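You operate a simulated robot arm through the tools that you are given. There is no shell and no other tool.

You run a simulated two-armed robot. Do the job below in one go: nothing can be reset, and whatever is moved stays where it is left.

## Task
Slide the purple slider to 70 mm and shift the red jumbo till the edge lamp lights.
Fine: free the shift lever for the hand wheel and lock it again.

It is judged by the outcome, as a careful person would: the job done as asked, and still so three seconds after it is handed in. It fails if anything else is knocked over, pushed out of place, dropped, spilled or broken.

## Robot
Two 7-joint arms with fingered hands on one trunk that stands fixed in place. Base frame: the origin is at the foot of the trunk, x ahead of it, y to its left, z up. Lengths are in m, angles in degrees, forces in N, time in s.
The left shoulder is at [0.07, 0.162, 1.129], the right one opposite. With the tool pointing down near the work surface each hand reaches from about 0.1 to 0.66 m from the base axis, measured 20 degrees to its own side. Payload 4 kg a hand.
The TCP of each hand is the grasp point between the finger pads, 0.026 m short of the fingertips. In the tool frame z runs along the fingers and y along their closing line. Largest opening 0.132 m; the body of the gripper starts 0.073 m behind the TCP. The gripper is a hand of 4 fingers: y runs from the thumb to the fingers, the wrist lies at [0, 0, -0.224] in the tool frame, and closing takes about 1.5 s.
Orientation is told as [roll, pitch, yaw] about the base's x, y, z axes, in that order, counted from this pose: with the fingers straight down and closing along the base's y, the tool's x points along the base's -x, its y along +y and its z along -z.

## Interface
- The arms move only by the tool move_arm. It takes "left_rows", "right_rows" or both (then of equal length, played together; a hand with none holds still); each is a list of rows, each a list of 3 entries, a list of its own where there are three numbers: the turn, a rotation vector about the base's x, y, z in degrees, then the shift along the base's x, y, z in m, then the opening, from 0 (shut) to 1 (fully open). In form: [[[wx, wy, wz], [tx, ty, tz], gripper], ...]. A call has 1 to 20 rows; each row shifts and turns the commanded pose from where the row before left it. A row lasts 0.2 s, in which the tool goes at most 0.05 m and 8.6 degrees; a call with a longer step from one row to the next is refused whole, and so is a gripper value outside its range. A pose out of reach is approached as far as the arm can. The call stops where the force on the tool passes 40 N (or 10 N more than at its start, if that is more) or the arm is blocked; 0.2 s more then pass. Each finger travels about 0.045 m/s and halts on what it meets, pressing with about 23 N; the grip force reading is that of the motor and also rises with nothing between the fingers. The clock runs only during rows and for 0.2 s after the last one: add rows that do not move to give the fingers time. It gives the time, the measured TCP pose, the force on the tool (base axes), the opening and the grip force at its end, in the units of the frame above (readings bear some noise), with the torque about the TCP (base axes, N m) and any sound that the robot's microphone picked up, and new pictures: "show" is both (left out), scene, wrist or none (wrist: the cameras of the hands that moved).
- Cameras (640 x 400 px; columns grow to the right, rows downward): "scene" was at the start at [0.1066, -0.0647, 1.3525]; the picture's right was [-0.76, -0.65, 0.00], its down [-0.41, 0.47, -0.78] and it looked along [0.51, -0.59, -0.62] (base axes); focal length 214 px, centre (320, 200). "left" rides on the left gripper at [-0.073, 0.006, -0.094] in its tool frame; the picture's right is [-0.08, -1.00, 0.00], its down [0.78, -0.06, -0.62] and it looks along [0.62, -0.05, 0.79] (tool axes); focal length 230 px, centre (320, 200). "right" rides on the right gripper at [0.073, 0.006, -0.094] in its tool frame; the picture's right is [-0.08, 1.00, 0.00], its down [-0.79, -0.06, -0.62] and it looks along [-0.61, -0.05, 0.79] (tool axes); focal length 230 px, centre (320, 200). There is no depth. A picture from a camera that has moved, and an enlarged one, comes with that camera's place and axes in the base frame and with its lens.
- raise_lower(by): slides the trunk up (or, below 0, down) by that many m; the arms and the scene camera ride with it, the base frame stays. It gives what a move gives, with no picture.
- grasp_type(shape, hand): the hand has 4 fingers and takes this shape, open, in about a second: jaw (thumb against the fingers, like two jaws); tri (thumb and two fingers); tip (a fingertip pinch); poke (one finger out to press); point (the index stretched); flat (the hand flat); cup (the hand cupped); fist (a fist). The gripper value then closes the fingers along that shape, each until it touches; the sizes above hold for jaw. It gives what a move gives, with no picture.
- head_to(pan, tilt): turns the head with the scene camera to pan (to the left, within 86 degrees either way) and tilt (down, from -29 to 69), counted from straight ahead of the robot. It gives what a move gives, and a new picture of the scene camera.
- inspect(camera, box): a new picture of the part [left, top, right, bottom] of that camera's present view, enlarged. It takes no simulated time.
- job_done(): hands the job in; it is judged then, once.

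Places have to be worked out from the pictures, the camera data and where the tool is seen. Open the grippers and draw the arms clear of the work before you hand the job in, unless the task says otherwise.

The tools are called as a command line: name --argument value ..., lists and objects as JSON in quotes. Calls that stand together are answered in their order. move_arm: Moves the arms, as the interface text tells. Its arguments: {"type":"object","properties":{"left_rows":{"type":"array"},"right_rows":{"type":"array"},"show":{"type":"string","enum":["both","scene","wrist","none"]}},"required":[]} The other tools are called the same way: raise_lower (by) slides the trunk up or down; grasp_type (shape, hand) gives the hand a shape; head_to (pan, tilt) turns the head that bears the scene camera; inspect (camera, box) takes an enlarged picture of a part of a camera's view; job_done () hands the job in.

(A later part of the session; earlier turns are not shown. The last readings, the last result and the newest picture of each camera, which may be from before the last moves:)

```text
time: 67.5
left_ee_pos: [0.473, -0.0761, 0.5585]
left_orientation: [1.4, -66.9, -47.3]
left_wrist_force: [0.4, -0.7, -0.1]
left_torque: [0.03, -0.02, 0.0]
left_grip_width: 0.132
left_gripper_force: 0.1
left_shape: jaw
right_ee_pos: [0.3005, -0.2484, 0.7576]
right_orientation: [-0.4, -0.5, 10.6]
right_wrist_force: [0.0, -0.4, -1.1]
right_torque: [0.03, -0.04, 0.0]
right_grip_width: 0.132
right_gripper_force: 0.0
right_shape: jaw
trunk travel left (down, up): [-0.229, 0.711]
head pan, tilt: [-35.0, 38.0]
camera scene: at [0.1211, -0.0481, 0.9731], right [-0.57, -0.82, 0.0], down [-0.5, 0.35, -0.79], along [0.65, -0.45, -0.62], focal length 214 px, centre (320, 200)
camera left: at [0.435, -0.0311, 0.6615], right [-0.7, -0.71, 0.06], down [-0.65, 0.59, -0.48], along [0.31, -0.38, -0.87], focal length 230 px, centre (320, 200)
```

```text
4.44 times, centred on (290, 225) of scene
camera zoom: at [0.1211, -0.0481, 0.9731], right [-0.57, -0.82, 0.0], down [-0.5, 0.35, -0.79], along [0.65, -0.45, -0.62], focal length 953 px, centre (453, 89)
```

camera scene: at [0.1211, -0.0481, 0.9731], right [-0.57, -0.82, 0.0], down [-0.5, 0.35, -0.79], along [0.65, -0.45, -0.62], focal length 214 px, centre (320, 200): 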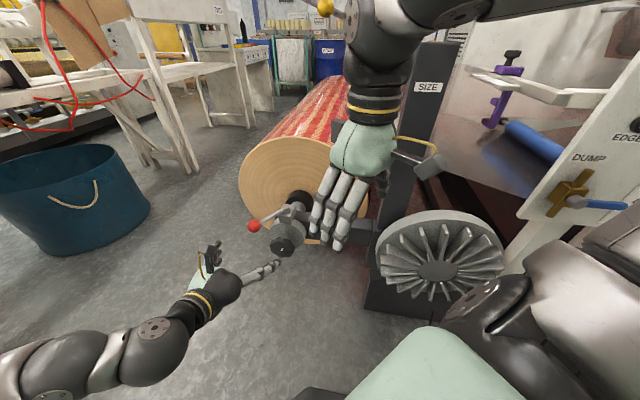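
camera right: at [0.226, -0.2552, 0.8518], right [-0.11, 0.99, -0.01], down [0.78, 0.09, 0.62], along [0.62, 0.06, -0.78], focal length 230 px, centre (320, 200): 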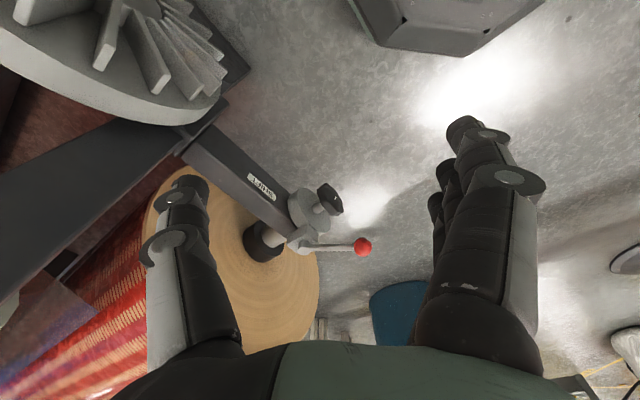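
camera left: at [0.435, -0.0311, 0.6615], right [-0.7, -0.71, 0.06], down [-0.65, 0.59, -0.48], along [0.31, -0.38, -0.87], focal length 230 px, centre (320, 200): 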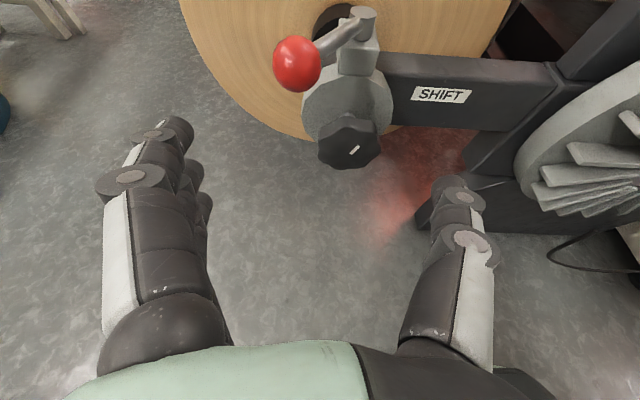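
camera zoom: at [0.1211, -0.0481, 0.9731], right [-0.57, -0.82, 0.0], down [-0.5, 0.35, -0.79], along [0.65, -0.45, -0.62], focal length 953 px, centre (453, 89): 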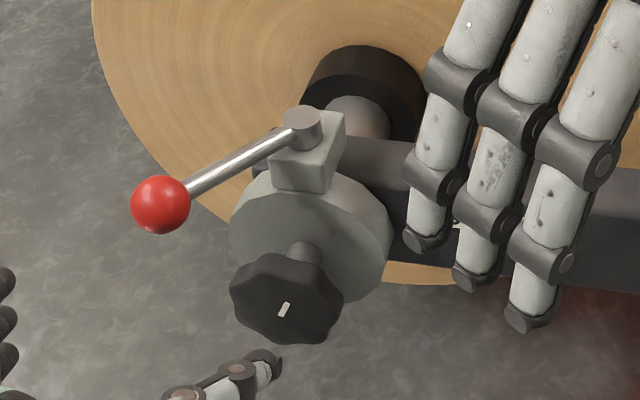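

The wheel's face is centred near [0.528,-0.192,0.467]. I level the hand onto its axis about 8 cm in front of it.

move_arm --left_rows '[[[0, 0, 0], [0, -0.02, -0.03], 1], [[-5.44, -5.44, 0.77], [0, -0.02, -0.03], 1], [[-5.44, -5.44, 0.77], [-0.001, -0.019, -0.0315], 1], [[-5.44, -5.44, 0.77], [0, 0, 0], 1], [[0, 0, 0], [0, 0, 0], 1]]' --show "both"

```text
time: 68.5
left_ee_pos: [0.508, -0.2185, 0.5245]
left_orientation: [1.0, -85.2, -44.3]
left_wrist_force: [8.3, -0.5, -19.9]
left_torque: [-0.93, 1.46, -0.38]
left_grip_width: 0.132
left_gripper_force: 0.0
left_shape: jaw
left hand out of reach, approached as far as the arm can: row 2, 3, 4
right_ee_pos: [0.2993, -0.249, 0.7581]
right_orientation: [-0.4, -0.5, 10.6]
right_wrist_force: [-0.3, 1.0, 0.1]
right_torque: [0.01, -0.04, -0.01]
right_grip_width: 0.132
right_gripper_force: 0.0
right_shape: jaw
trunk travel left (down, up): [-0.229, 0.711]
head pan, tilt: [-35.0, 38.0]
stopped in row 4 (left hand): the force on the tool passed its limit at 78 N (the readings are from after the stop); the commanded pose is now the measured one
camera scene: at [0.122, -0.0489, 0.9727], right [-0.57, -0.82, 0.0], down [-0.51, 0.35, -0.79], along [0.65, -0.45, -0.62], focal length 214 px, centre (320, 200)
camera left: at [0.4482, -0.154, 0.6051], right [-0.68, -0.73, 0.08], down [-0.53, 0.42, -0.73], along [0.5, -0.54, -0.68], focal length 230 px, centre (320, 200)
```

scene: 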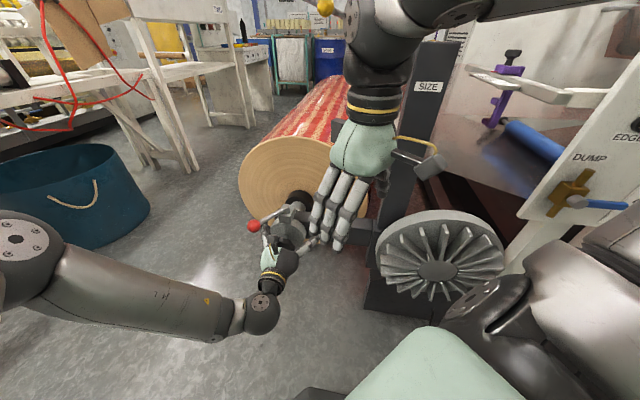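
left: 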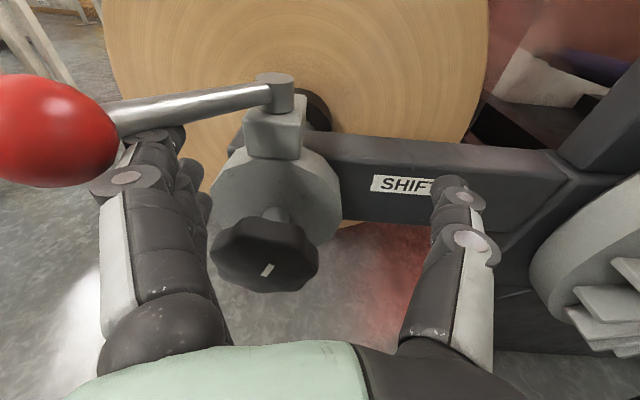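

The left arm reconfigured on an unreachable row and its fingers came up under the lever rod. I first relieve the contact by moving down and slightly back in small steps.

move_arm --left_rows '[[[0, 0, 0], [-0.002, 0.002, -0.005], 1], [[0, 0, 0], [-0.003, 0.003, -0.005], 1], [[0, 0, 0], [0, 0, 0], 1]]' --show "both"

```text
time: 69.3
left_ee_pos: [0.5091, -0.2206, 0.524]
left_orientation: [0.0, -85.3, -43.5]
left_wrist_force: [2.5, 2.7, -31.7]
left_torque: [-1.6, 2.04, 0.03]
left_grip_width: 0.1318
left_gripper_force: 0.2
left_shape: jaw
left hand out of reach, approached as far as the arm can: row 1, 2
right_ee_pos: [0.3011, -0.2496, 0.7557]
right_orientation: [-0.5, -0.3, 10.5]
right_wrist_force: [-0.2, -0.2, 0.4]
right_torque: [0.0, 0.04, -0.03]
right_grip_width: 0.1319
right_gripper_force: 0.0
right_shape: jaw
trunk travel left (down, up): [-0.229, 0.711]
head pan, tilt: [-35.0, 38.0]
camera scene: at [0.1238, -0.0494, 0.9724], right [-0.57, -0.82, 0.0], down [-0.51, 0.35, -0.79], along [0.64, -0.45, -0.62], focal length 214 px, centre (320, 200)
camera left: at [0.4488, -0.1551, 0.6054], right [-0.68, -0.73, 0.08], down [-0.53, 0.42, -0.73], along [0.5, -0.54, -0.68], focal length 230 px, centre (320, 200)
```

scene: 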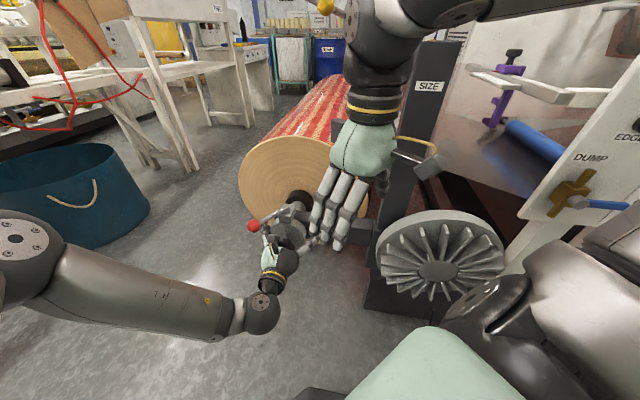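
left: 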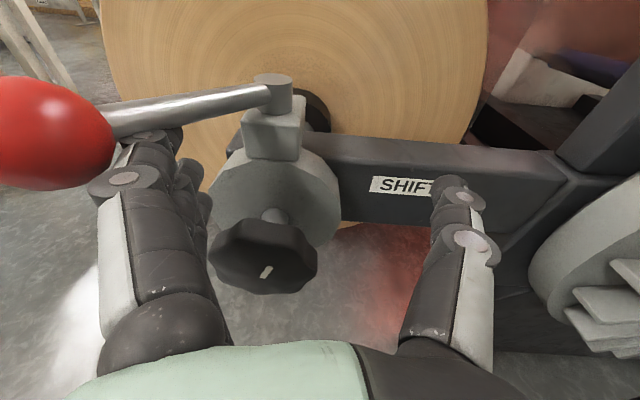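

The arm seems to be at a joint limit here and still presses up on the lever. I look closely at where the fingers touch before choosing the way out.

inspect --camera "left" --box '[0, 60, 340, 320]'

inspect --camera "scene" --box '[220, 170, 400, 310]'

inspect --camera "right" --box '[180, 100, 440, 300]'

```text
1.54 times, centred on (170, 190) of left
camera zoom: at [0.4488, -0.1551, 0.6054], right [-0.68, -0.73, 0.08], down [-0.53, 0.42, -0.73], along [0.5, -0.54, -0.68], focal length 354 px, centre (551, 215)
```

zoom: 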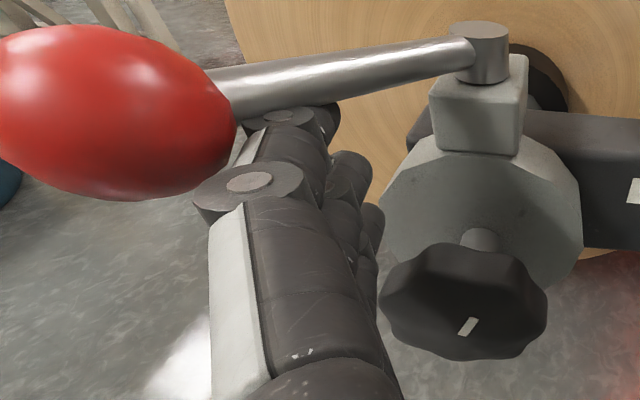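

```text
2.86 times, centred on (310, 240) of scene
camera zoom: at [0.1238, -0.0494, 0.9724], right [-0.57, -0.82, 0.0], down [-0.51, 0.35, -0.79], along [0.64, -0.45, -0.62], focal length 613 px, centre (349, 86)
```

zoom: 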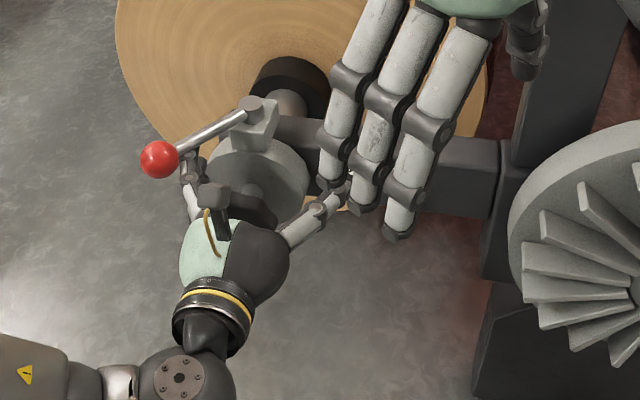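

```text
2.00 times, centred on (310, 200) of right
camera zoom: at [0.2288, -0.2558, 0.8504], right [-0.11, 0.99, -0.01], down [0.78, 0.09, 0.62], along [0.62, 0.06, -0.78], focal length 460 px, centre (340, 200)
```

zoom: 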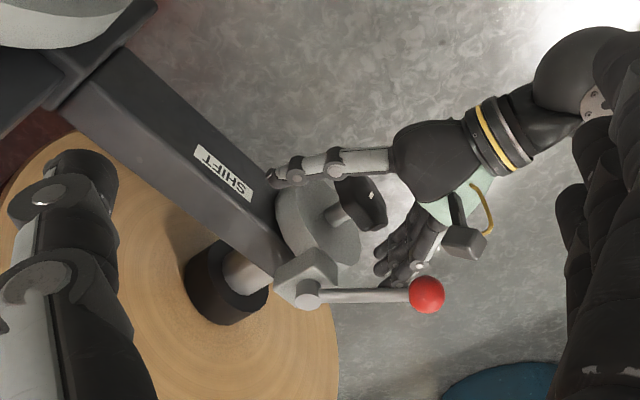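

The right camera shows the left thumb touching the SHIFT arm and the fingers under the lever rod, with the wheel between them. I try a plain small backward move along the wheel's axis.

move_arm --left_rows '[[[0, 0, 0], [-0.006, 0.006, 0], 1], [[0, 0, 0], [0, 0, 0], 1]]' --show "none"

```text
time: 69.9
left_ee_pos: [0.5094, -0.2208, 0.5234]
left_orientation: [-0.4, -85.4, -43.2]
left_wrist_force: [1.1, 3.8, -35.6]
left_torque: [-1.77, 2.15, 0.19]
left_grip_width: 0.1318
left_gripper_force: 0.1
left_shape: jaw
left hand out of reach, approached as far as the arm can: row 1
right_ee_pos: [0.3021, -0.249, 0.756]
right_orientation: [-0.4, -0.3, 10.6]
right_wrist_force: [-0.5, 0.1, 0.2]
right_torque: [0.01, 0.01, 0.0]
right_grip_width: 0.1315
right_gripper_force: 0.1
right_shape: jaw
trunk travel left (down, up): [-0.229, 0.711]
head pan, tilt: [-35.0, 38.0]
```

It did not move and the lever still presses down on the fingers with 35 N. Since the arms ride with the trunk, I lower the trunk 12 mm to take the fingers off the lever.

raise_lower --by -0.012

inspect --camera "left" --box '[0, 0, 640, 400]'

inspect --camera "right" --box '[220, 120, 460, 280]'

```text
time: 70.5
left_ee_pos: [0.5082, -0.2214, 0.5187]
left_orientation: [2.6, -85.8, -46.1]
left_wrist_force: [0.6, 0.3, -0.1]
left_torque: [0.02, 0.0, 0.01]
left_grip_width: 0.1317
left_gripper_force: 0.0
left_shape: jaw
right_ee_pos: [0.3013, -0.2485, 0.7473]
right_orientation: [-0.5, -0.5, 10.5]
right_wrist_force: [0.4, -0.2, 0.8]
right_torque: [0.01, 0.01, -0.01]
right_grip_width: 0.1316
right_gripper_force: 0.0
right_shape: jaw
trunk travel left (down, up): [-0.217, 0.723]
head pan, tilt: [-35.0, 38.0]
```

```text
1.00 times, centred on (320, 200) of left (not enlarged: the box is as wide or as high as the picture)
camera zoom: at [0.4481, -0.1558, 0.5986], right [-0.68, -0.73, 0.07], down [-0.53, 0.42, -0.74], along [0.51, -0.54, -0.67], focal length 230 px, centre (320, 200)
```

zoom: 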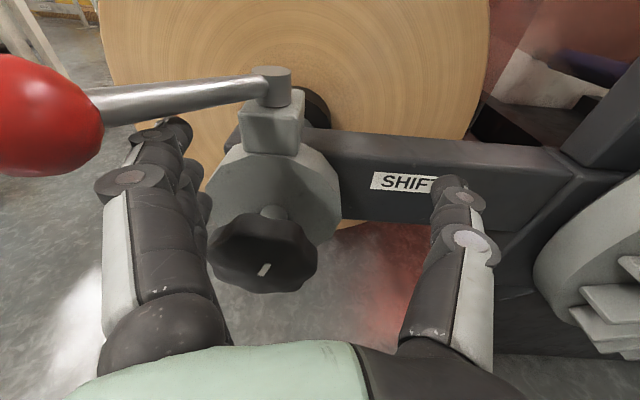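

```text
2.50 times, centred on (340, 200) of right
camera zoom: at [0.2262, -0.2555, 0.8399], right [-0.11, 0.99, -0.01], down [0.78, 0.09, 0.62], along [0.62, 0.06, -0.78], focal length 575 px, centre (270, 200)
```

zoom: 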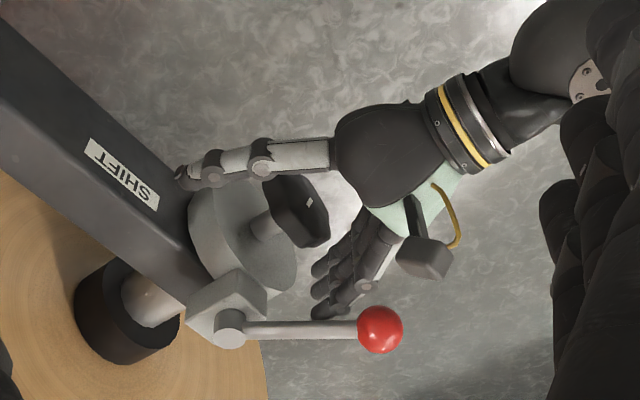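

The contact is gone (force about zero) and the lever is where it was. I try a small backward move again now that nothing presses.

move_arm --left_rows '[[[0, 0, 0], [-0.006, 0.006, 0], 1], [[0, 0, 0], [0, 0, 0], 1]]' --show "none"

```text
time: 71.1
left_ee_pos: [0.5085, -0.2218, 0.5166]
left_orientation: [2.0, -85.6, -45.5]
left_wrist_force: [1.0, -0.4, -0.7]
left_torque: [0.0, -0.01, 0.01]
left_grip_width: 0.1319
left_gripper_force: 0.1
left_shape: jaw
left hand out of reach, approached as far as the arm can: row 1
right_ee_pos: [0.2996, -0.2481, 0.7468]
right_orientation: [-0.5, -0.5, 10.6]
right_wrist_force: [0.6, 0.2, -0.2]
right_torque: [-0.04, -0.02, -0.01]
right_grip_width: 0.1318
right_gripper_force: 0.1
right_shape: jaw
trunk travel left (down, up): [-0.217, 0.723]
head pan, tilt: [-35.0, 38.0]
```

Backward motion with this orientation is at a joint limit. I let the hand pitch down a little toward its earlier reachable pose while moving back and left under the lever.

move_arm --left_rows '[[[2.8, 2.8, 0], [-0.006, 0.01, -0.002], 1], [[2.8, 2.8, 0], [-0.006, 0.01, 0], 1], [[0, 0, 0], [0, 0, 0], 1]]' --show "both"

```text
time: 71.9
left_ee_pos: [0.4955, -0.2008, 0.5145]
left_orientation: [1.5, -77.5, -45.2]
left_wrist_force: [-0.4, 0.4, -0.7]
left_torque: [0.01, 0.02, 0.0]
left_grip_width: 0.1319
left_gripper_force: 0.0
left_shape: jaw
right_ee_pos: [0.2987, -0.2487, 0.745]
right_orientation: [-0.5, -0.6, 10.6]
right_wrist_force: [-0.4, 0.1, -0.1]
right_torque: [0.01, 0.01, 0.0]
right_grip_width: 0.132
right_gripper_force: 0.1
right_shape: jaw
trunk travel left (down, up): [-0.217, 0.723]
head pan, tilt: [-35.0, 38.0]
camera scene: at [0.1211, -0.0488, 0.9611], right [-0.57, -0.82, 0.0], down [-0.5, 0.35, -0.79], along [0.65, -0.45, -0.62], focal length 214 px, centre (320, 200)
camera left: at [0.4439, -0.1433, 0.6057], right [-0.68, -0.73, 0.07], down [-0.6, 0.49, -0.64], along [0.43, -0.47, -0.77], focal length 230 px, centre (320, 200)
```

scene: 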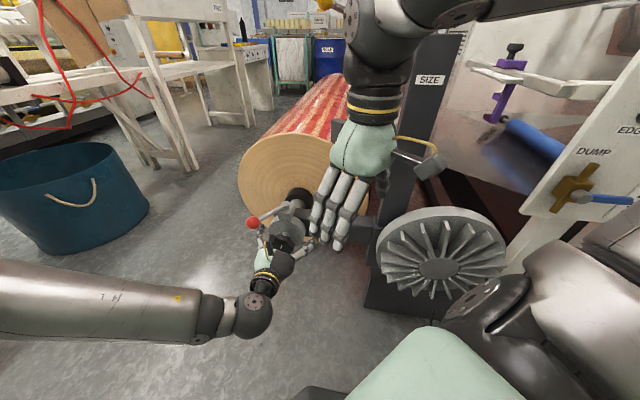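
left: 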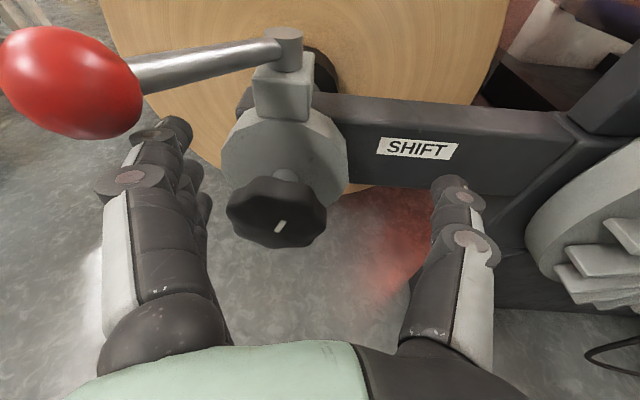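

That worked; the hand is free and the wheel is in plain view. I continue back and left to get clear of the lever.

move_arm --left_rows '[[[1.4, 1.4, 0], [-0.008, 0.02, -0.004], 1], [[1.4, 1.4, 0], [-0.008, 0.02, -0.004], 1], [[1.4, 1.4, 0], [-0.008, 0.02, -0.004], 1], [[0, 0, 0], [0, 0, 0], 1]]' --show "both"

```text
time: 72.9
left_ee_pos: [0.4726, -0.1397, 0.5023]
left_orientation: [1.5, -71.6, -45.1]
left_wrist_force: [0.0, -0.7, -0.3]
left_torque: [0.02, 0.02, -0.01]
left_grip_width: 0.1321
left_gripper_force: 0.1
left_shape: jaw
right_ee_pos: [0.2994, -0.249, 0.745]
right_orientation: [-0.5, -0.5, 10.6]
right_wrist_force: [-0.3, -0.6, 0.5]
right_torque: [-0.02, 0.01, -0.01]
right_grip_width: 0.1321
right_gripper_force: 0.1
right_shape: jaw
trunk travel left (down, up): [-0.217, 0.723]
head pan, tilt: [-35.0, 38.0]
camera scene: at [0.121, -0.0488, 0.9611], right [-0.57, -0.82, 0.0], down [-0.5, 0.35, -0.79], along [0.65, -0.45, -0.62], focal length 214 px, centre (320, 200)
camera left: at [0.4274, -0.0903, 0.6011], right [-0.67, -0.74, 0.07], down [-0.64, 0.53, -0.55], along [0.37, -0.41, -0.83], focal length 230 px, centre (320, 200)
```

scene: 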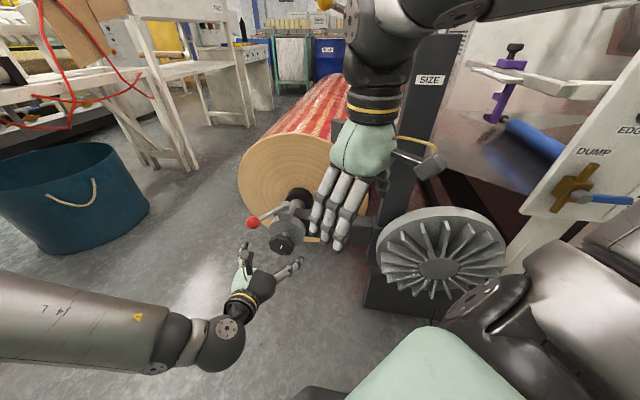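
left: 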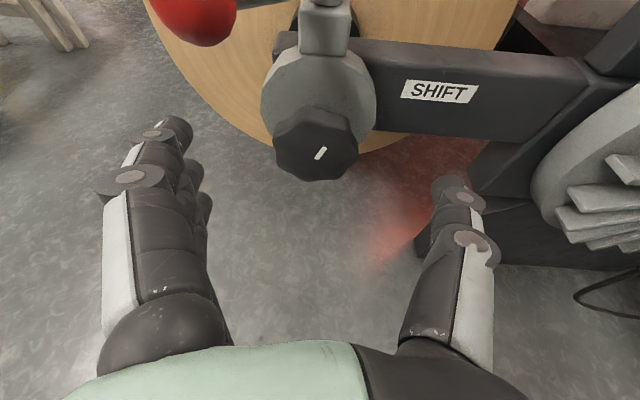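

The hand is now in front of the wheel, well centred on it. I go forward slightly and level the hand by small steps, checking reach at each.

move_arm --left_rows '[[[-2.8, -2.8, 0], [0.004, -0.004, -0.012], 1], [[-2.8, -2.8, 0], [0.004, -0.004, -0.012], 1]]' --show "wrist"

```text
time: 73.5
left_ee_pos: [0.4979, -0.1759, 0.4989]
left_orientation: [1.2, -79.1, -44.6]
left_wrist_force: [-0.2, -0.8, -0.5]
left_torque: [-0.01, 0.01, -0.04]
left_grip_width: 0.1321
left_gripper_force: 0.0
left_shape: jaw
left hand out of reach, approached as far as the arm can: row 1, 2
right_ee_pos: [0.3002, -0.2495, 0.7468]
right_orientation: [-0.4, -0.4, 10.6]
right_wrist_force: [-0.3, 0.2, -0.1]
right_torque: [0.0, 0.04, -0.02]
right_grip_width: 0.1319
right_gripper_force: 0.0
right_shape: jaw
trunk travel left (down, up): [-0.217, 0.723]
head pan, tilt: [-35.0, 38.0]
camera left: at [0.4437, -0.1185, 0.5889], right [-0.68, -0.73, 0.07], down [-0.59, 0.48, -0.65], along [0.45, -0.48, -0.75], focal length 230 px, centre (320, 200)
```

left: 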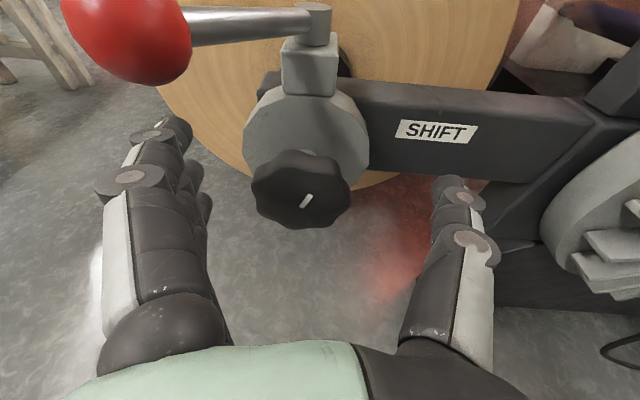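

Leveling pushes the arm toward a limit again. I look at the left arm's posture to judge which trunk height would suit it better.

head_to --pan 25 --tilt 40

```text
time: 74.8
left_ee_pos: [0.4972, -0.1759, 0.5002]
left_orientation: [1.1, -79.1, -44.6]
left_wrist_force: [-0.5, 0.3, -0.2]
left_torque: [0.02, -0.01, -0.03]
left_grip_width: 0.1321
left_gripper_force: 0.2
left_shape: jaw
right_ee_pos: [0.3003, -0.2486, 0.7462]
right_orientation: [-0.5, -0.5, 10.6]
right_wrist_force: [0.9, -0.5, -0.1]
right_torque: [-0.02, -0.01, -0.01]
right_grip_width: 0.1317
right_gripper_force: 0.0
right_shape: jaw
trunk travel left (down, up): [-0.217, 0.723]
head pan, tilt: [25.0, 40.0]
camera scene: at [0.1274, 0.0365, 0.9581], right [0.42, -0.91, 0.0], down [-0.58, -0.27, -0.77], along [0.69, 0.32, -0.64], focal length 214 px, centre (320, 200)
```

scene: 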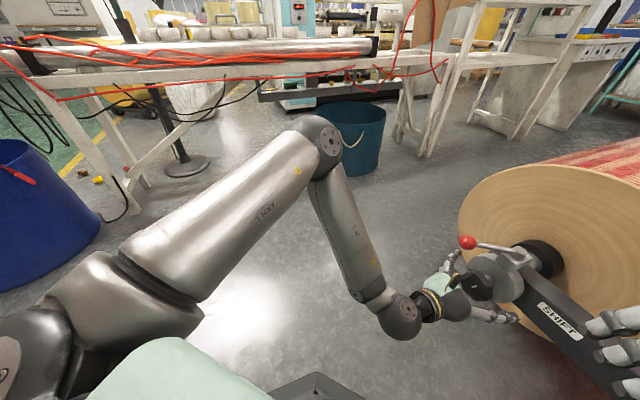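

The elbow sits high and in front, so the wrist must bend sharply to point level. With a lower trunk the forearm would lie flatter, so I first back the left hand off from the wheel.

move_arm --left_rows '[[[2.7, 2.7, 0], [-0.0125, 0.018, 0.002], 1], [[2.7, 2.7, 0], [-0.0125, 0.018, 0.002], 1], [[1.4, 1.4, 0], [-0.015, 0.025, 0.01], 1], [[1.4, 1.4, 0], [-0.015, 0.025, 0.01], 1]]' --show "none"

raise_lower --by -0.1

head_to --pan -10 --tilt 45

```text
time: 75.8
left_ee_pos: [0.4413, -0.0907, 0.5229]
left_orientation: [1.5, -68.1, -45.0]
left_wrist_force: [-0.4, -0.7, 0.4]
left_torque: [0.02, 0.0, 0.01]
left_grip_width: 0.1317
left_gripper_force: 0.1
left_shape: jaw
right_ee_pos: [0.3007, -0.2482, 0.7464]
right_orientation: [-0.5, -0.6, 10.6]
right_wrist_force: [0.5, -0.4, -1.7]
right_torque: [-0.02, 0.02, -0.01]
right_grip_width: 0.1319
right_gripper_force: 0.0
right_shape: jaw
trunk travel left (down, up): [-0.217, 0.723]
head pan, tilt: [25.0, 40.0]
```

```text
time: 77.1
left_ee_pos: [0.4423, -0.0916, 0.4241]
left_orientation: [1.5, -68.1, -45.1]
left_wrist_force: [-1.1, 1.4, 0.1]
left_torque: [-0.01, -0.01, 0.01]
left_grip_width: 0.1318
left_gripper_force: 0.0
left_shape: jaw
right_ee_pos: [0.3007, -0.2479, 0.6451]
right_orientation: [-0.5, -0.5, 10.6]
right_wrist_force: [0.1, -0.3, -0.4]
right_torque: [-0.02, 0.01, 0.02]
right_grip_width: 0.1317
right_gripper_force: 0.1
right_shape: jaw
trunk travel left (down, up): [-0.117, 0.823]
head pan, tilt: [25.0, 40.0]
```

```text
time: 78.1
left_ee_pos: [0.4418, -0.0915, 0.4235]
left_orientation: [1.5, -68.1, -45.1]
left_wrist_force: [0.6, 0.1, 0.3]
left_torque: [-0.01, 0.04, 0.01]
left_grip_width: 0.1319
left_gripper_force: 0.1
left_shape: jaw
right_ee_pos: [0.3004, -0.2477, 0.6463]
right_orientation: [-0.4, -0.5, 10.7]
right_wrist_force: [-0.2, 0.0, 0.5]
right_torque: [-0.01, -0.03, 0.0]
right_grip_width: 0.132
right_gripper_force: 0.0
right_shape: jaw
trunk travel left (down, up): [-0.117, 0.823]
head pan, tilt: [-10.0, 45.0]
camera scene: at [0.1304, -0.0133, 0.8508], right [-0.17, -0.98, 0.0], down [-0.7, 0.12, -0.71], along [0.7, -0.12, -0.71], focal length 214 px, centre (320, 200)
```

scene: 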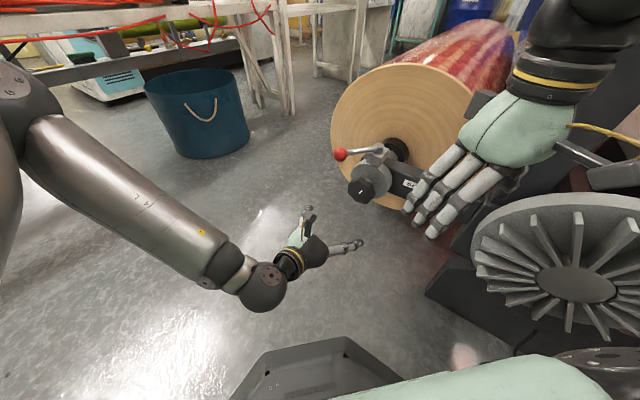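

At this lower height the hand is in front of the wheel. I move it up to axis height and level it in small steps, checking reach.

move_arm --left_rows '[[[0, 0, 0], [0.008, -0.012, 0.02], 1], [[-2.8, -2.8, 0], [0.008, -0.012, 0.012], 1]]' --show "none"

move_arm --left_rows '[[[-2.8, -2.8, 0], [0.006, -0.01, 0.008], 1]]' --show "both"

```text
time: 78.7
left_ee_pos: [0.4577, -0.115, 0.4552]
left_orientation: [1.5, -72.0, -45.1]
left_wrist_force: [0.1, 0.1, -0.7]
left_torque: [-0.01, 0.0, 0.01]
left_grip_width: 0.1318
left_gripper_force: 0.1
left_shape: jaw
right_ee_pos: [0.2996, -0.2481, 0.6464]
right_orientation: [-0.5, -0.5, 10.6]
right_wrist_force: [0.4, 0.5, 0.1]
right_torque: [-0.01, -0.02, 0.02]
right_grip_width: 0.1317
right_gripper_force: 0.0
right_shape: jaw
trunk travel left (down, up): [-0.117, 0.823]
head pan, tilt: [-10.0, 45.0]
```

```text
time: 79.1
left_ee_pos: [0.4632, -0.1257, 0.4636]
left_orientation: [1.7, -75.9, -45.2]
left_wrist_force: [0.3, -0.2, 0.1]
left_torque: [0.03, 0.02, -0.01]
left_grip_width: 0.1319
left_gripper_force: 0.1
left_shape: jaw
right_ee_pos: [0.3005, -0.2478, 0.646]
right_orientation: [-0.5, -0.4, 10.6]
right_wrist_force: [0.5, 0.6, 0.7]
right_torque: [-0.02, 0.02, 0.03]
right_grip_width: 0.1321
right_gripper_force: 0.0
right_shape: jaw
trunk travel left (down, up): [-0.117, 0.823]
head pan, tilt: [-10.0, 45.0]
camera scene: at [0.1303, -0.0135, 0.8508], right [-0.17, -0.98, 0.0], down [-0.7, 0.12, -0.71], along [0.7, -0.12, -0.71], focal length 214 px, centre (320, 200)
camera left: at [0.4124, -0.0707, 0.5571], right [-0.67, -0.74, 0.07], down [-0.61, 0.5, -0.61], along [0.42, -0.46, -0.79], focal length 230 px, centre (320, 200)
```

scene: 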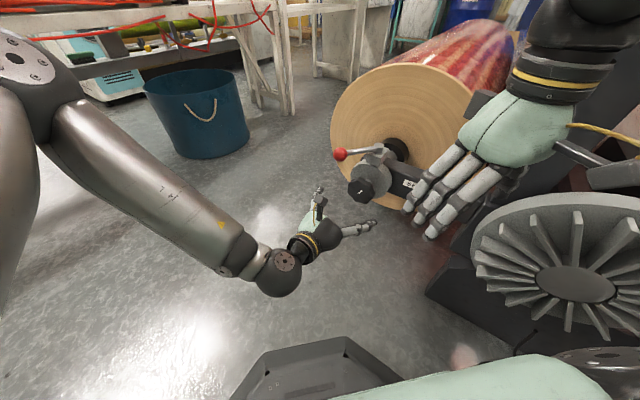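
left: 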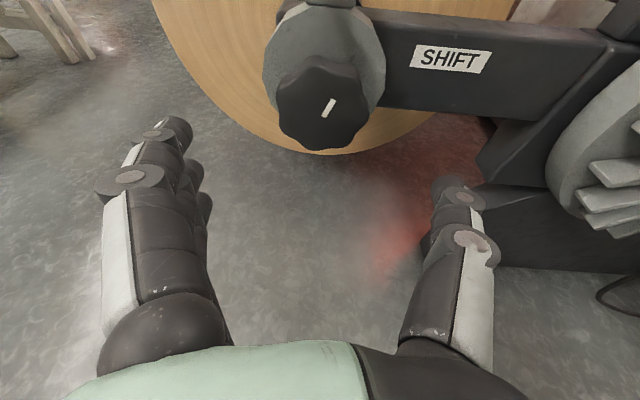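

Lower trunk helps: pitch -76° was reached without complaint. I continue leveling in single steps.

move_arm --left_rows '[[[-2.8, -2.8, 0], [0.002, -0.003, 0.001], 1]]' --show "none"

move_arm --left_rows '[[[-2.8, -2.8, 0], [0.002, -0.002, 0.001], 1]]' --show "none"

```text
time: 79.5
left_ee_pos: [0.4704, -0.1382, 0.4733]
left_orientation: [1.8, -79.7, -45.1]
left_wrist_force: [0.4, 0.0, 0.1]
left_torque: [0.01, -0.01, 0.0]
left_grip_width: 0.132
left_gripper_force: 0.0
left_shape: jaw
left hand out of reach, approached as far as the arm can: row 1
right_ee_pos: [0.3, -0.2488, 0.6461]
right_orientation: [-0.5, -0.6, 10.6]
right_wrist_force: [0.2, 1.0, -0.3]
right_torque: [-0.01, 0.02, 0.0]
right_grip_width: 0.1318
right_gripper_force: 0.1
right_shape: jaw
trunk travel left (down, up): [-0.117, 0.823]
head pan, tilt: [-10.0, 45.0]
```

```text
time: 79.9
left_ee_pos: [0.4815, -0.1573, 0.4883]
left_orientation: [1.4, -83.6, -44.7]
left_wrist_force: [0.0, -0.3, 0.2]
left_torque: [0.01, -0.04, -0.03]
left_grip_width: 0.132
left_gripper_force: 0.1
left_shape: jaw
left hand out of reach, approached as far as the arm can: row 1
right_ee_pos: [0.2996, -0.2479, 0.6466]
right_orientation: [-0.4, -0.5, 10.6]
right_wrist_force: [0.1, -0.6, 0.2]
right_torque: [-0.01, 0.02, -0.01]
right_grip_width: 0.1317
right_gripper_force: 0.1
right_shape: jaw
trunk travel left (down, up): [-0.117, 0.823]
head pan, tilt: [-10.0, 45.0]
```

Leveling further still drifts at this height, but less than before. I back off again and lower the trunk another 0.1 m.

move_arm --left_rows '[[[2.8, 2.8, 0], [-0.011, 0.019, -0.012], 1], [[2.8, 2.8, 0], [-0.01, 0.018, -0.01], 1], [[2.8, 2.8, 0], [-0.01, 0.015, -0.005], 1]]' --show "none"

raise_lower --by -0.1

inspect --camera "scene" --box '[0, 0, 640, 400]'

```text
time: 80.7
left_ee_pos: [0.4517, -0.1037, 0.4612]
left_orientation: [1.3, -71.9, -45.0]
left_wrist_force: [-0.2, -0.6, 0.9]
left_torque: [-0.02, -0.01, -0.02]
left_grip_width: 0.1317
left_gripper_force: 0.1
left_shape: jaw
right_ee_pos: [0.301, -0.2478, 0.6462]
right_orientation: [-0.4, -0.5, 10.6]
right_wrist_force: [-0.2, 0.6, -0.1]
right_torque: [-0.03, 0.0, -0.03]
right_grip_width: 0.1319
right_gripper_force: 0.0
right_shape: jaw
trunk travel left (down, up): [-0.117, 0.823]
head pan, tilt: [-10.0, 45.0]
```

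```text
time: 82.0
left_ee_pos: [0.4515, -0.104, 0.3612]
left_orientation: [1.5, -72.0, -45.1]
left_wrist_force: [-1.1, -1.0, 0.2]
left_torque: [-0.02, -0.02, 0.0]
left_grip_width: 0.1317
left_gripper_force: 0.0
left_shape: jaw
right_ee_pos: [0.2996, -0.2489, 0.5466]
right_orientation: [-0.5, -0.5, 10.6]
right_wrist_force: [-0.3, 0.3, 0.0]
right_torque: [0.01, -0.03, -0.01]
right_grip_width: 0.1318
right_gripper_force: 0.0
right_shape: jaw
trunk travel left (down, up): [-0.017, 0.923]
head pan, tilt: [-10.0, 45.0]
```

```text
1.00 times, centred on (320, 200) of scene (not enlarged: the box is as wide or as high as the picture)
camera zoom: at [0.1303, -0.0134, 0.7509], right [-0.17, -0.98, 0.0], down [-0.7, 0.12, -0.71], along [0.7, -0.12, -0.71], focal length 214 px, centre (320, 200)
```

zoom: 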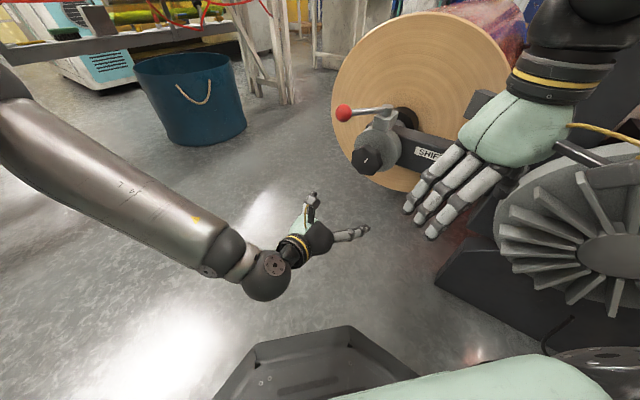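

I raise the left hand back to axis height relative to the lower trunk, then test leveling again.

move_arm --left_rows '[[[0, 0, 0], [0.002, -0.003, 0.0265], 1], [[0, 0, 0], [0.002, -0.003, 0.0265], 1], [[0, 0, 0], [0.002, -0.003, 0.0265], 1], [[0, 0, 0], [0.002, -0.003, 0.0265], 1]]' --show "none"

move_arm --left_rows '[[[-2.8, -2.8, 0], [0.004, -0.005, 0], 1], [[-2.8, -2.8, 0], [0.004, -0.005, 0], 1]]' --show "none"

move_arm --left_rows '[[[-2.8, -2.8, 0], [0.004, -0.005, 0], 1]]' --show "both"

```text
time: 83.0
left_ee_pos: [0.4586, -0.1165, 0.4668]
left_orientation: [1.2, -72.0, -44.9]
left_wrist_force: [0.9, -0.5, 0.9]
left_torque: [0.01, -0.01, 0.01]
left_grip_width: 0.132
left_gripper_force: 0.1
left_shape: jaw
right_ee_pos: [0.3006, -0.2482, 0.5461]
right_orientation: [-0.5, -0.4, 10.5]
right_wrist_force: [-0.2, 0.4, 0.8]
right_torque: [-0.03, 0.03, 0.03]
right_grip_width: 0.1319
right_gripper_force: 0.0
right_shape: jaw
trunk travel left (down, up): [-0.017, 0.923]
head pan, tilt: [-10.0, 45.0]
```

```text
time: 83.7
left_ee_pos: [0.4676, -0.1269, 0.468]
left_orientation: [1.6, -80.0, -45.2]
left_wrist_force: [-0.9, -0.1, 0.4]
left_torque: [0.0, 0.0, 0.0]
left_grip_width: 0.1319
left_gripper_force: 0.0
left_shape: jaw
right_ee_pos: [0.3, -0.2485, 0.5464]
right_orientation: [-0.5, -0.5, 10.7]
right_wrist_force: [-0.3, 0.4, -0.7]
right_torque: [0.01, -0.05, 0.0]
right_grip_width: 0.1319
right_gripper_force: 0.1
right_shape: jaw
trunk travel left (down, up): [-0.017, 0.923]
head pan, tilt: [-10.0, 45.0]
```

```text
time: 84.0
left_ee_pos: [0.466, -0.1324, 0.4659]
left_orientation: [0.9, -81.7, -45.2]
left_wrist_force: [0.7, -0.2, 0.5]
left_torque: [0.01, 0.01, 0.02]
left_grip_width: 0.1319
left_gripper_force: 0.1
left_shape: jaw
left hand out of reach, approached as far as the arm can: row 1
right_ee_pos: [0.2994, -0.2481, 0.5454]
right_orientation: [-0.5, -0.5, 10.7]
right_wrist_force: [-0.5, 0.1, -0.5]
right_torque: [0.0, 0.03, 0.0]
right_grip_width: 0.132
right_gripper_force: 0.0
right_shape: jaw
trunk travel left (down, up): [-0.017, 0.923]
head pan, tilt: [-10.0, 45.0]
camera scene: at [0.1304, -0.0134, 0.7509], right [-0.17, -0.98, 0.0], down [-0.7, 0.12, -0.71], along [0.7, -0.12, -0.71], focal length 214 px, centre (320, 200)
camera left: at [0.4108, -0.0703, 0.5522], right [-0.69, -0.72, 0.07], down [-0.56, 0.46, -0.69], along [0.46, -0.52, -0.72], focal length 230 px, centre (320, 200)
```

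scene: 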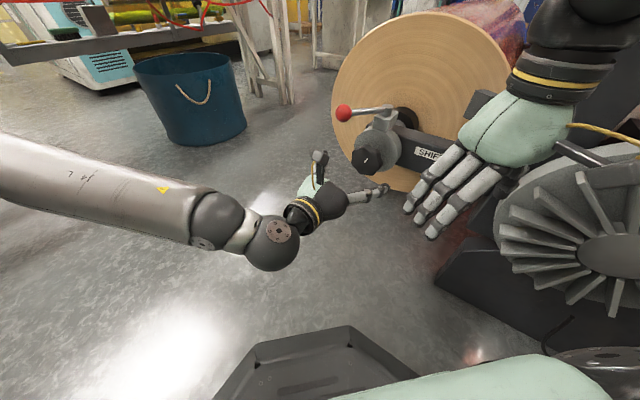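
left: 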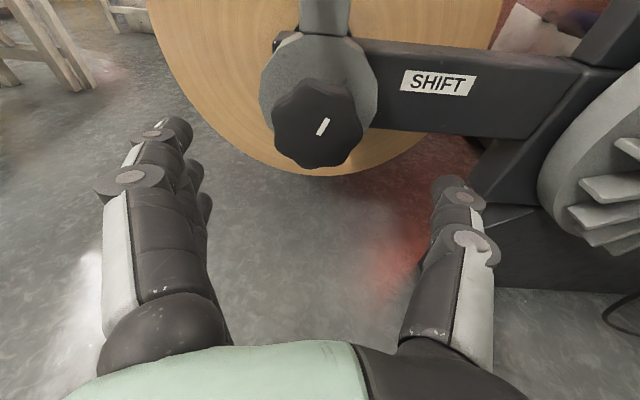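

Pitch -80° is reached on the axis now, with the forearm level. I go forward a little along the axis and then level the rest.

move_arm --left_rows '[[[0, 0, 0], [0.012, -0.008, 0.001], 1], [[-2.0, -2.0, 0], [0.01, -0.01, 0], 1]]' --show "none"

move_arm --left_rows '[[[-2.0, -2.0, 0], [0.003, -0.003, 0], 1]]' --show "wrist"

```text
time: 84.7
left_ee_pos: [0.4896, -0.1508, 0.4683]
left_orientation: [3.3, -86.6, -46.8]
left_wrist_force: [-0.3, 0.4, -0.3]
left_torque: [-0.01, -0.03, -0.02]
left_grip_width: 0.1323
left_gripper_force: 0.1
left_shape: jaw
right_ee_pos: [0.3001, -0.249, 0.5453]
right_orientation: [-0.5, -0.4, 10.6]
right_wrist_force: [0.2, -0.1, -1.1]
right_torque: [-0.01, 0.01, -0.02]
right_grip_width: 0.132
right_gripper_force: 0.1
right_shape: jaw
trunk travel left (down, up): [-0.017, 0.923]
head pan, tilt: [-10.0, 45.0]
```

```text
time: 85.0
left_ee_pos: [0.4906, -0.1542, 0.4681]
left_orientation: [9.4, -89.6, -53.0]
left_wrist_force: [-0.5, -0.3, 0.6]
left_torque: [-0.01, -0.02, -0.03]
left_grip_width: 0.1321
left_gripper_force: 0.1
left_shape: jaw
right_ee_pos: [0.3002, -0.2491, 0.5461]
right_orientation: [-0.6, -0.5, 10.6]
right_wrist_force: [-0.1, 0.0, 0.5]
right_torque: [0.01, 0.0, -0.01]
right_grip_width: 0.1319
right_gripper_force: 0.0
right_shape: jaw
trunk travel left (down, up): [-0.017, 0.923]
head pan, tilt: [-10.0, 45.0]
camera left: at [0.427, -0.0844, 0.5411], right [-0.69, -0.72, 0.08], down [-0.49, 0.39, -0.78], along [0.54, -0.57, -0.62], focal length 230 px, centre (320, 200)
```

left: 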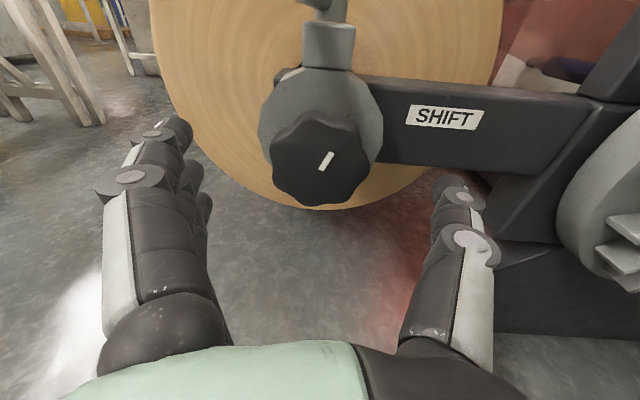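

The hand is level and centred on the wheel's axis, about 5 cm short. I advance along the axis with the hand open so the wheel comes between thumb and fingers.

move_arm --left_rows '[[[0, 0, 0], [0.0095, -0.0088, -0.0012], 1], [[0, 0, 0], [0.0095, -0.0088, -0.0012], 1], [[0, 0, 0], [0.0095, -0.0088, -0.0012], 1], [[0, 0, 0], [0.0095, -0.0088, -0.0012], 1]]' --show "both"

```text
time: 86.0
left_ee_pos: [0.5298, -0.1878, 0.4624]
left_orientation: [3.7, -89.5, -47.3]
left_wrist_force: [-0.2, 1.0, -1.1]
left_torque: [0.0, 0.03, 0.01]
left_grip_width: 0.1319
left_gripper_force: 0.1
left_shape: jaw
right_ee_pos: [0.2997, -0.2485, 0.5458]
right_orientation: [-0.5, -0.4, 10.6]
right_wrist_force: [0.7, -0.7, 0.4]
right_torque: [-0.02, 0.0, -0.03]
right_grip_width: 0.1321
right_gripper_force: 0.0
right_shape: jaw
trunk travel left (down, up): [-0.017, 0.923]
head pan, tilt: [-10.0, 45.0]
camera scene: at [0.1304, -0.0134, 0.7508], right [-0.17, -0.98, 0.0], down [-0.7, 0.12, -0.71], along [0.7, -0.12, -0.71], focal length 214 px, centre (320, 200)
camera left: at [0.4654, -0.1197, 0.5364], right [-0.69, -0.72, 0.08], down [-0.49, 0.38, -0.78], along [0.53, -0.57, -0.62], focal length 230 px, centre (320, 200)
```

scene: 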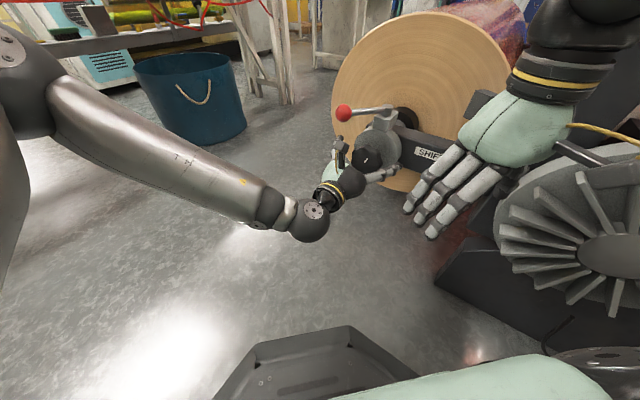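
left: 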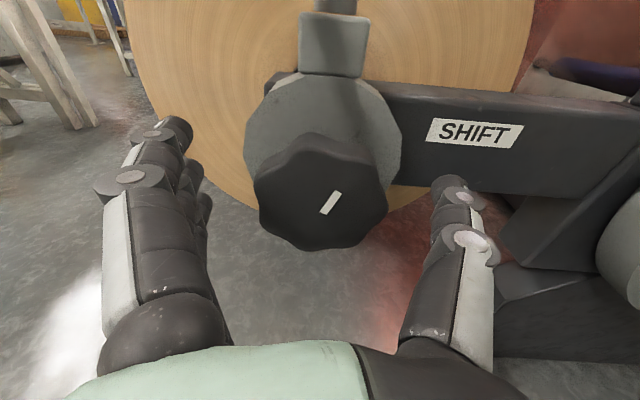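

The wheel's face is exactly at the grasp point. I go 1 cm further in and close the hand on its rim.

move_arm --left_rows '[[[0, 0, 0], [0.0085, -0.0085, 0], 1], [[0, 0, 0], [0, 0, 0], 0.8], [[0, 0, 0], [0, 0, 0], 0.65], [[0, 0, 0], [0, 0, 0], 0.5], [[0, 0, 0], [0, 0, 0], 0.4], [[0, 0, 0], [0, 0, 0], 0.3], [[0, 0, 0], [0, 0, 0], 0.3], [[0, 0, 0], [0, 0, 0], 0.3]]' --show "both"

```text
time: 87.8
left_ee_pos: [0.5383, -0.1976, 0.4629]
left_orientation: [3.9, -89.5, -47.6]
left_wrist_force: [1.2, -1.5, 0.8]
left_torque: [-0.01, 0.0, 0.02]
left_grip_width: 0.0613
left_gripper_force: 22.7
left_shape: jaw
right_ee_pos: [0.3001, -0.2484, 0.5457]
right_orientation: [-0.5, -0.5, 10.6]
right_wrist_force: [0.2, 0.0, -0.1]
right_torque: [0.03, 0.04, -0.01]
right_grip_width: 0.1321
right_gripper_force: 0.2
right_shape: jaw
trunk travel left (down, up): [-0.017, 0.923]
head pan, tilt: [-10.0, 45.0]
camera scene: at [0.1304, -0.0134, 0.7509], right [-0.17, -0.98, 0.0], down [-0.7, 0.12, -0.71], along [0.7, -0.12, -0.71], focal length 214 px, centre (320, 200)
camera left: at [0.4739, -0.128, 0.5368], right [-0.69, -0.72, 0.08], down [-0.49, 0.38, -0.78], along [0.54, -0.57, -0.62], focal length 230 px, centre (320, 200)
```

scene: 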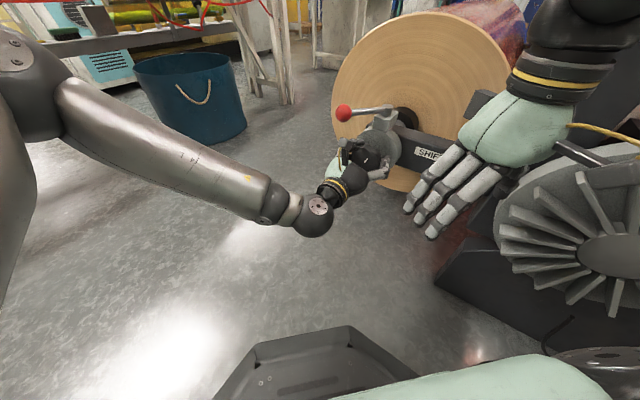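
left: 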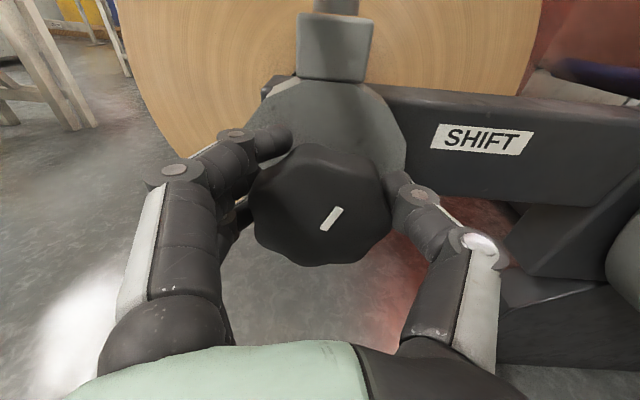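

The wheel is held (61 mm, 23 N). I try turning it clockwise as seen from the robot (about the axis pointing into the machine) by 24° and watch the torque.

move_arm --left_rows '[[[5.66, -5.66, 0], [0, 0, 0], 0.3], [[5.66, -5.66, 0], [0, 0, 0], 0.3], [[5.66, -5.66, 0], [0, 0, 0], 0.3]]' --show "wrist"

```text
time: 88.7
left_ee_pos: [0.5373, -0.1987, 0.461]
left_orientation: [90.6, -65.9, -134.3]
left_wrist_force: [-11.0, -10.9, 5.3]
left_torque: [-0.2, 0.07, -0.28]
left_grip_width: 0.0608
left_gripper_force: 22.8
left_shape: jaw
right_ee_pos: [0.299, -0.2478, 0.5459]
right_orientation: [-0.5, -0.6, 10.5]
right_wrist_force: [-0.2, -0.2, 0.0]
right_torque: [0.03, -0.01, -0.02]
right_grip_width: 0.132
right_gripper_force: 0.0
right_shape: jaw
trunk travel left (down, up): [-0.017, 0.923]
head pan, tilt: [-10.0, 45.0]
camera left: at [0.4508, -0.1512, 0.5319], right [-0.65, -0.68, -0.34], down [-0.26, 0.62, -0.74], along [0.71, -0.4, -0.58], focal length 230 px, centre (320, 200)
```

left: 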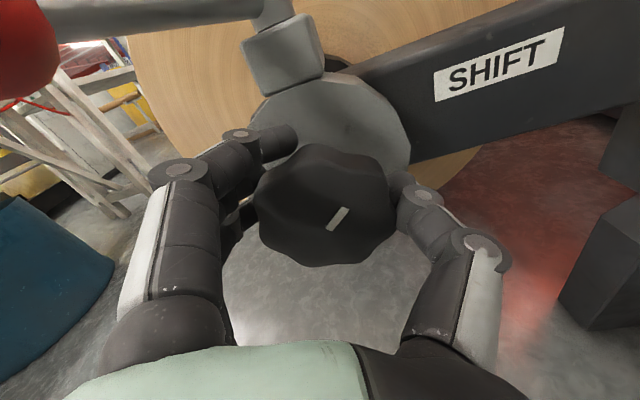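

The wheel turned with the hand, at small torque. I continue the stroke by another 32°, easing slightly sideways to relieve the lateral force.

move_arm --left_rows '[[[5.66, -5.66, 0], [-0.0007, -0.0007, 0.0004], 0.3], [[5.66, -5.66, 0], [-0.0007, -0.0007, 0.0004], 0.3], [[5.66, -5.66, 0], [0, 0, 0], 0.3], [[5.66, -5.66, 0], [0, 0, 0], 0.3]]' --show "wrist"

```text
time: 89.5
left_ee_pos: [0.5364, -0.2003, 0.4639]
left_orientation: [90.9, -46.4, -134.3]
left_wrist_force: [-19.2, -19.3, 1.2]
left_torque: [-0.3, 0.33, -0.43]
left_grip_width: 0.0605
left_gripper_force: 22.9
left_shape: jaw
right_ee_pos: [0.2989, -0.2491, 0.5458]
right_orientation: [-0.4, -0.6, 10.6]
right_wrist_force: [0.1, -0.5, -0.5]
right_torque: [-0.02, 0.0, -0.02]
right_grip_width: 0.1321
right_gripper_force: 0.1
right_shape: jaw
trunk travel left (down, up): [-0.017, 0.923]
head pan, tilt: [-10.0, 45.0]
stopped in row 4 (left hand): the force on the tool passed its limit at 56 N (the readings are from after the stop); the commanded pose is now the measured one
camera left: at [0.4351, -0.1672, 0.5199], right [-0.53, -0.56, -0.63], down [-0.1, 0.78, -0.62], along [0.84, -0.27, -0.47], focal length 230 px, centre (320, 200)
```

left: 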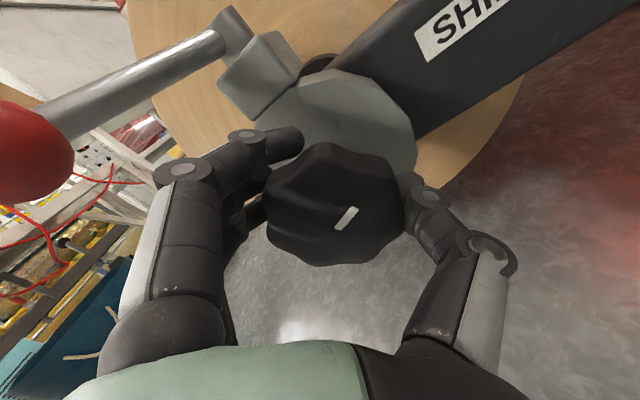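

The sideways force grew because the hand's turning centre is a little off the wheel's axis. I relax the hand toward the force and re-read.

move_arm --left_rows '[[[0, 0, 0], [-0.0015, -0.0015, 0], 0.3], [[0, 0, 0], [0, 0, 0], 0.3]]' --show "none"

```text
time: 89.8
left_ee_pos: [0.5369, -0.1997, 0.4634]
left_orientation: [90.9, -47.5, -134.2]
left_wrist_force: [-16.4, -18.6, 1.7]
left_torque: [-0.25, 0.23, -0.4]
left_grip_width: 0.0609
left_gripper_force: 23.2
left_shape: jaw
right_ee_pos: [0.2999, -0.2484, 0.5463]
right_orientation: [-0.4, -0.6, 10.6]
right_wrist_force: [0.8, 0.2, 0.7]
right_torque: [-0.02, 0.03, -0.02]
right_grip_width: 0.1322
right_gripper_force: 0.0
right_shape: jaw
trunk travel left (down, up): [-0.017, 0.923]
head pan, tilt: [-10.0, 45.0]
stopped in row 1 (left hand): the force on the tool passed its limit at 43 N (the readings are from after the stop); the commanded pose is now the measured one
```

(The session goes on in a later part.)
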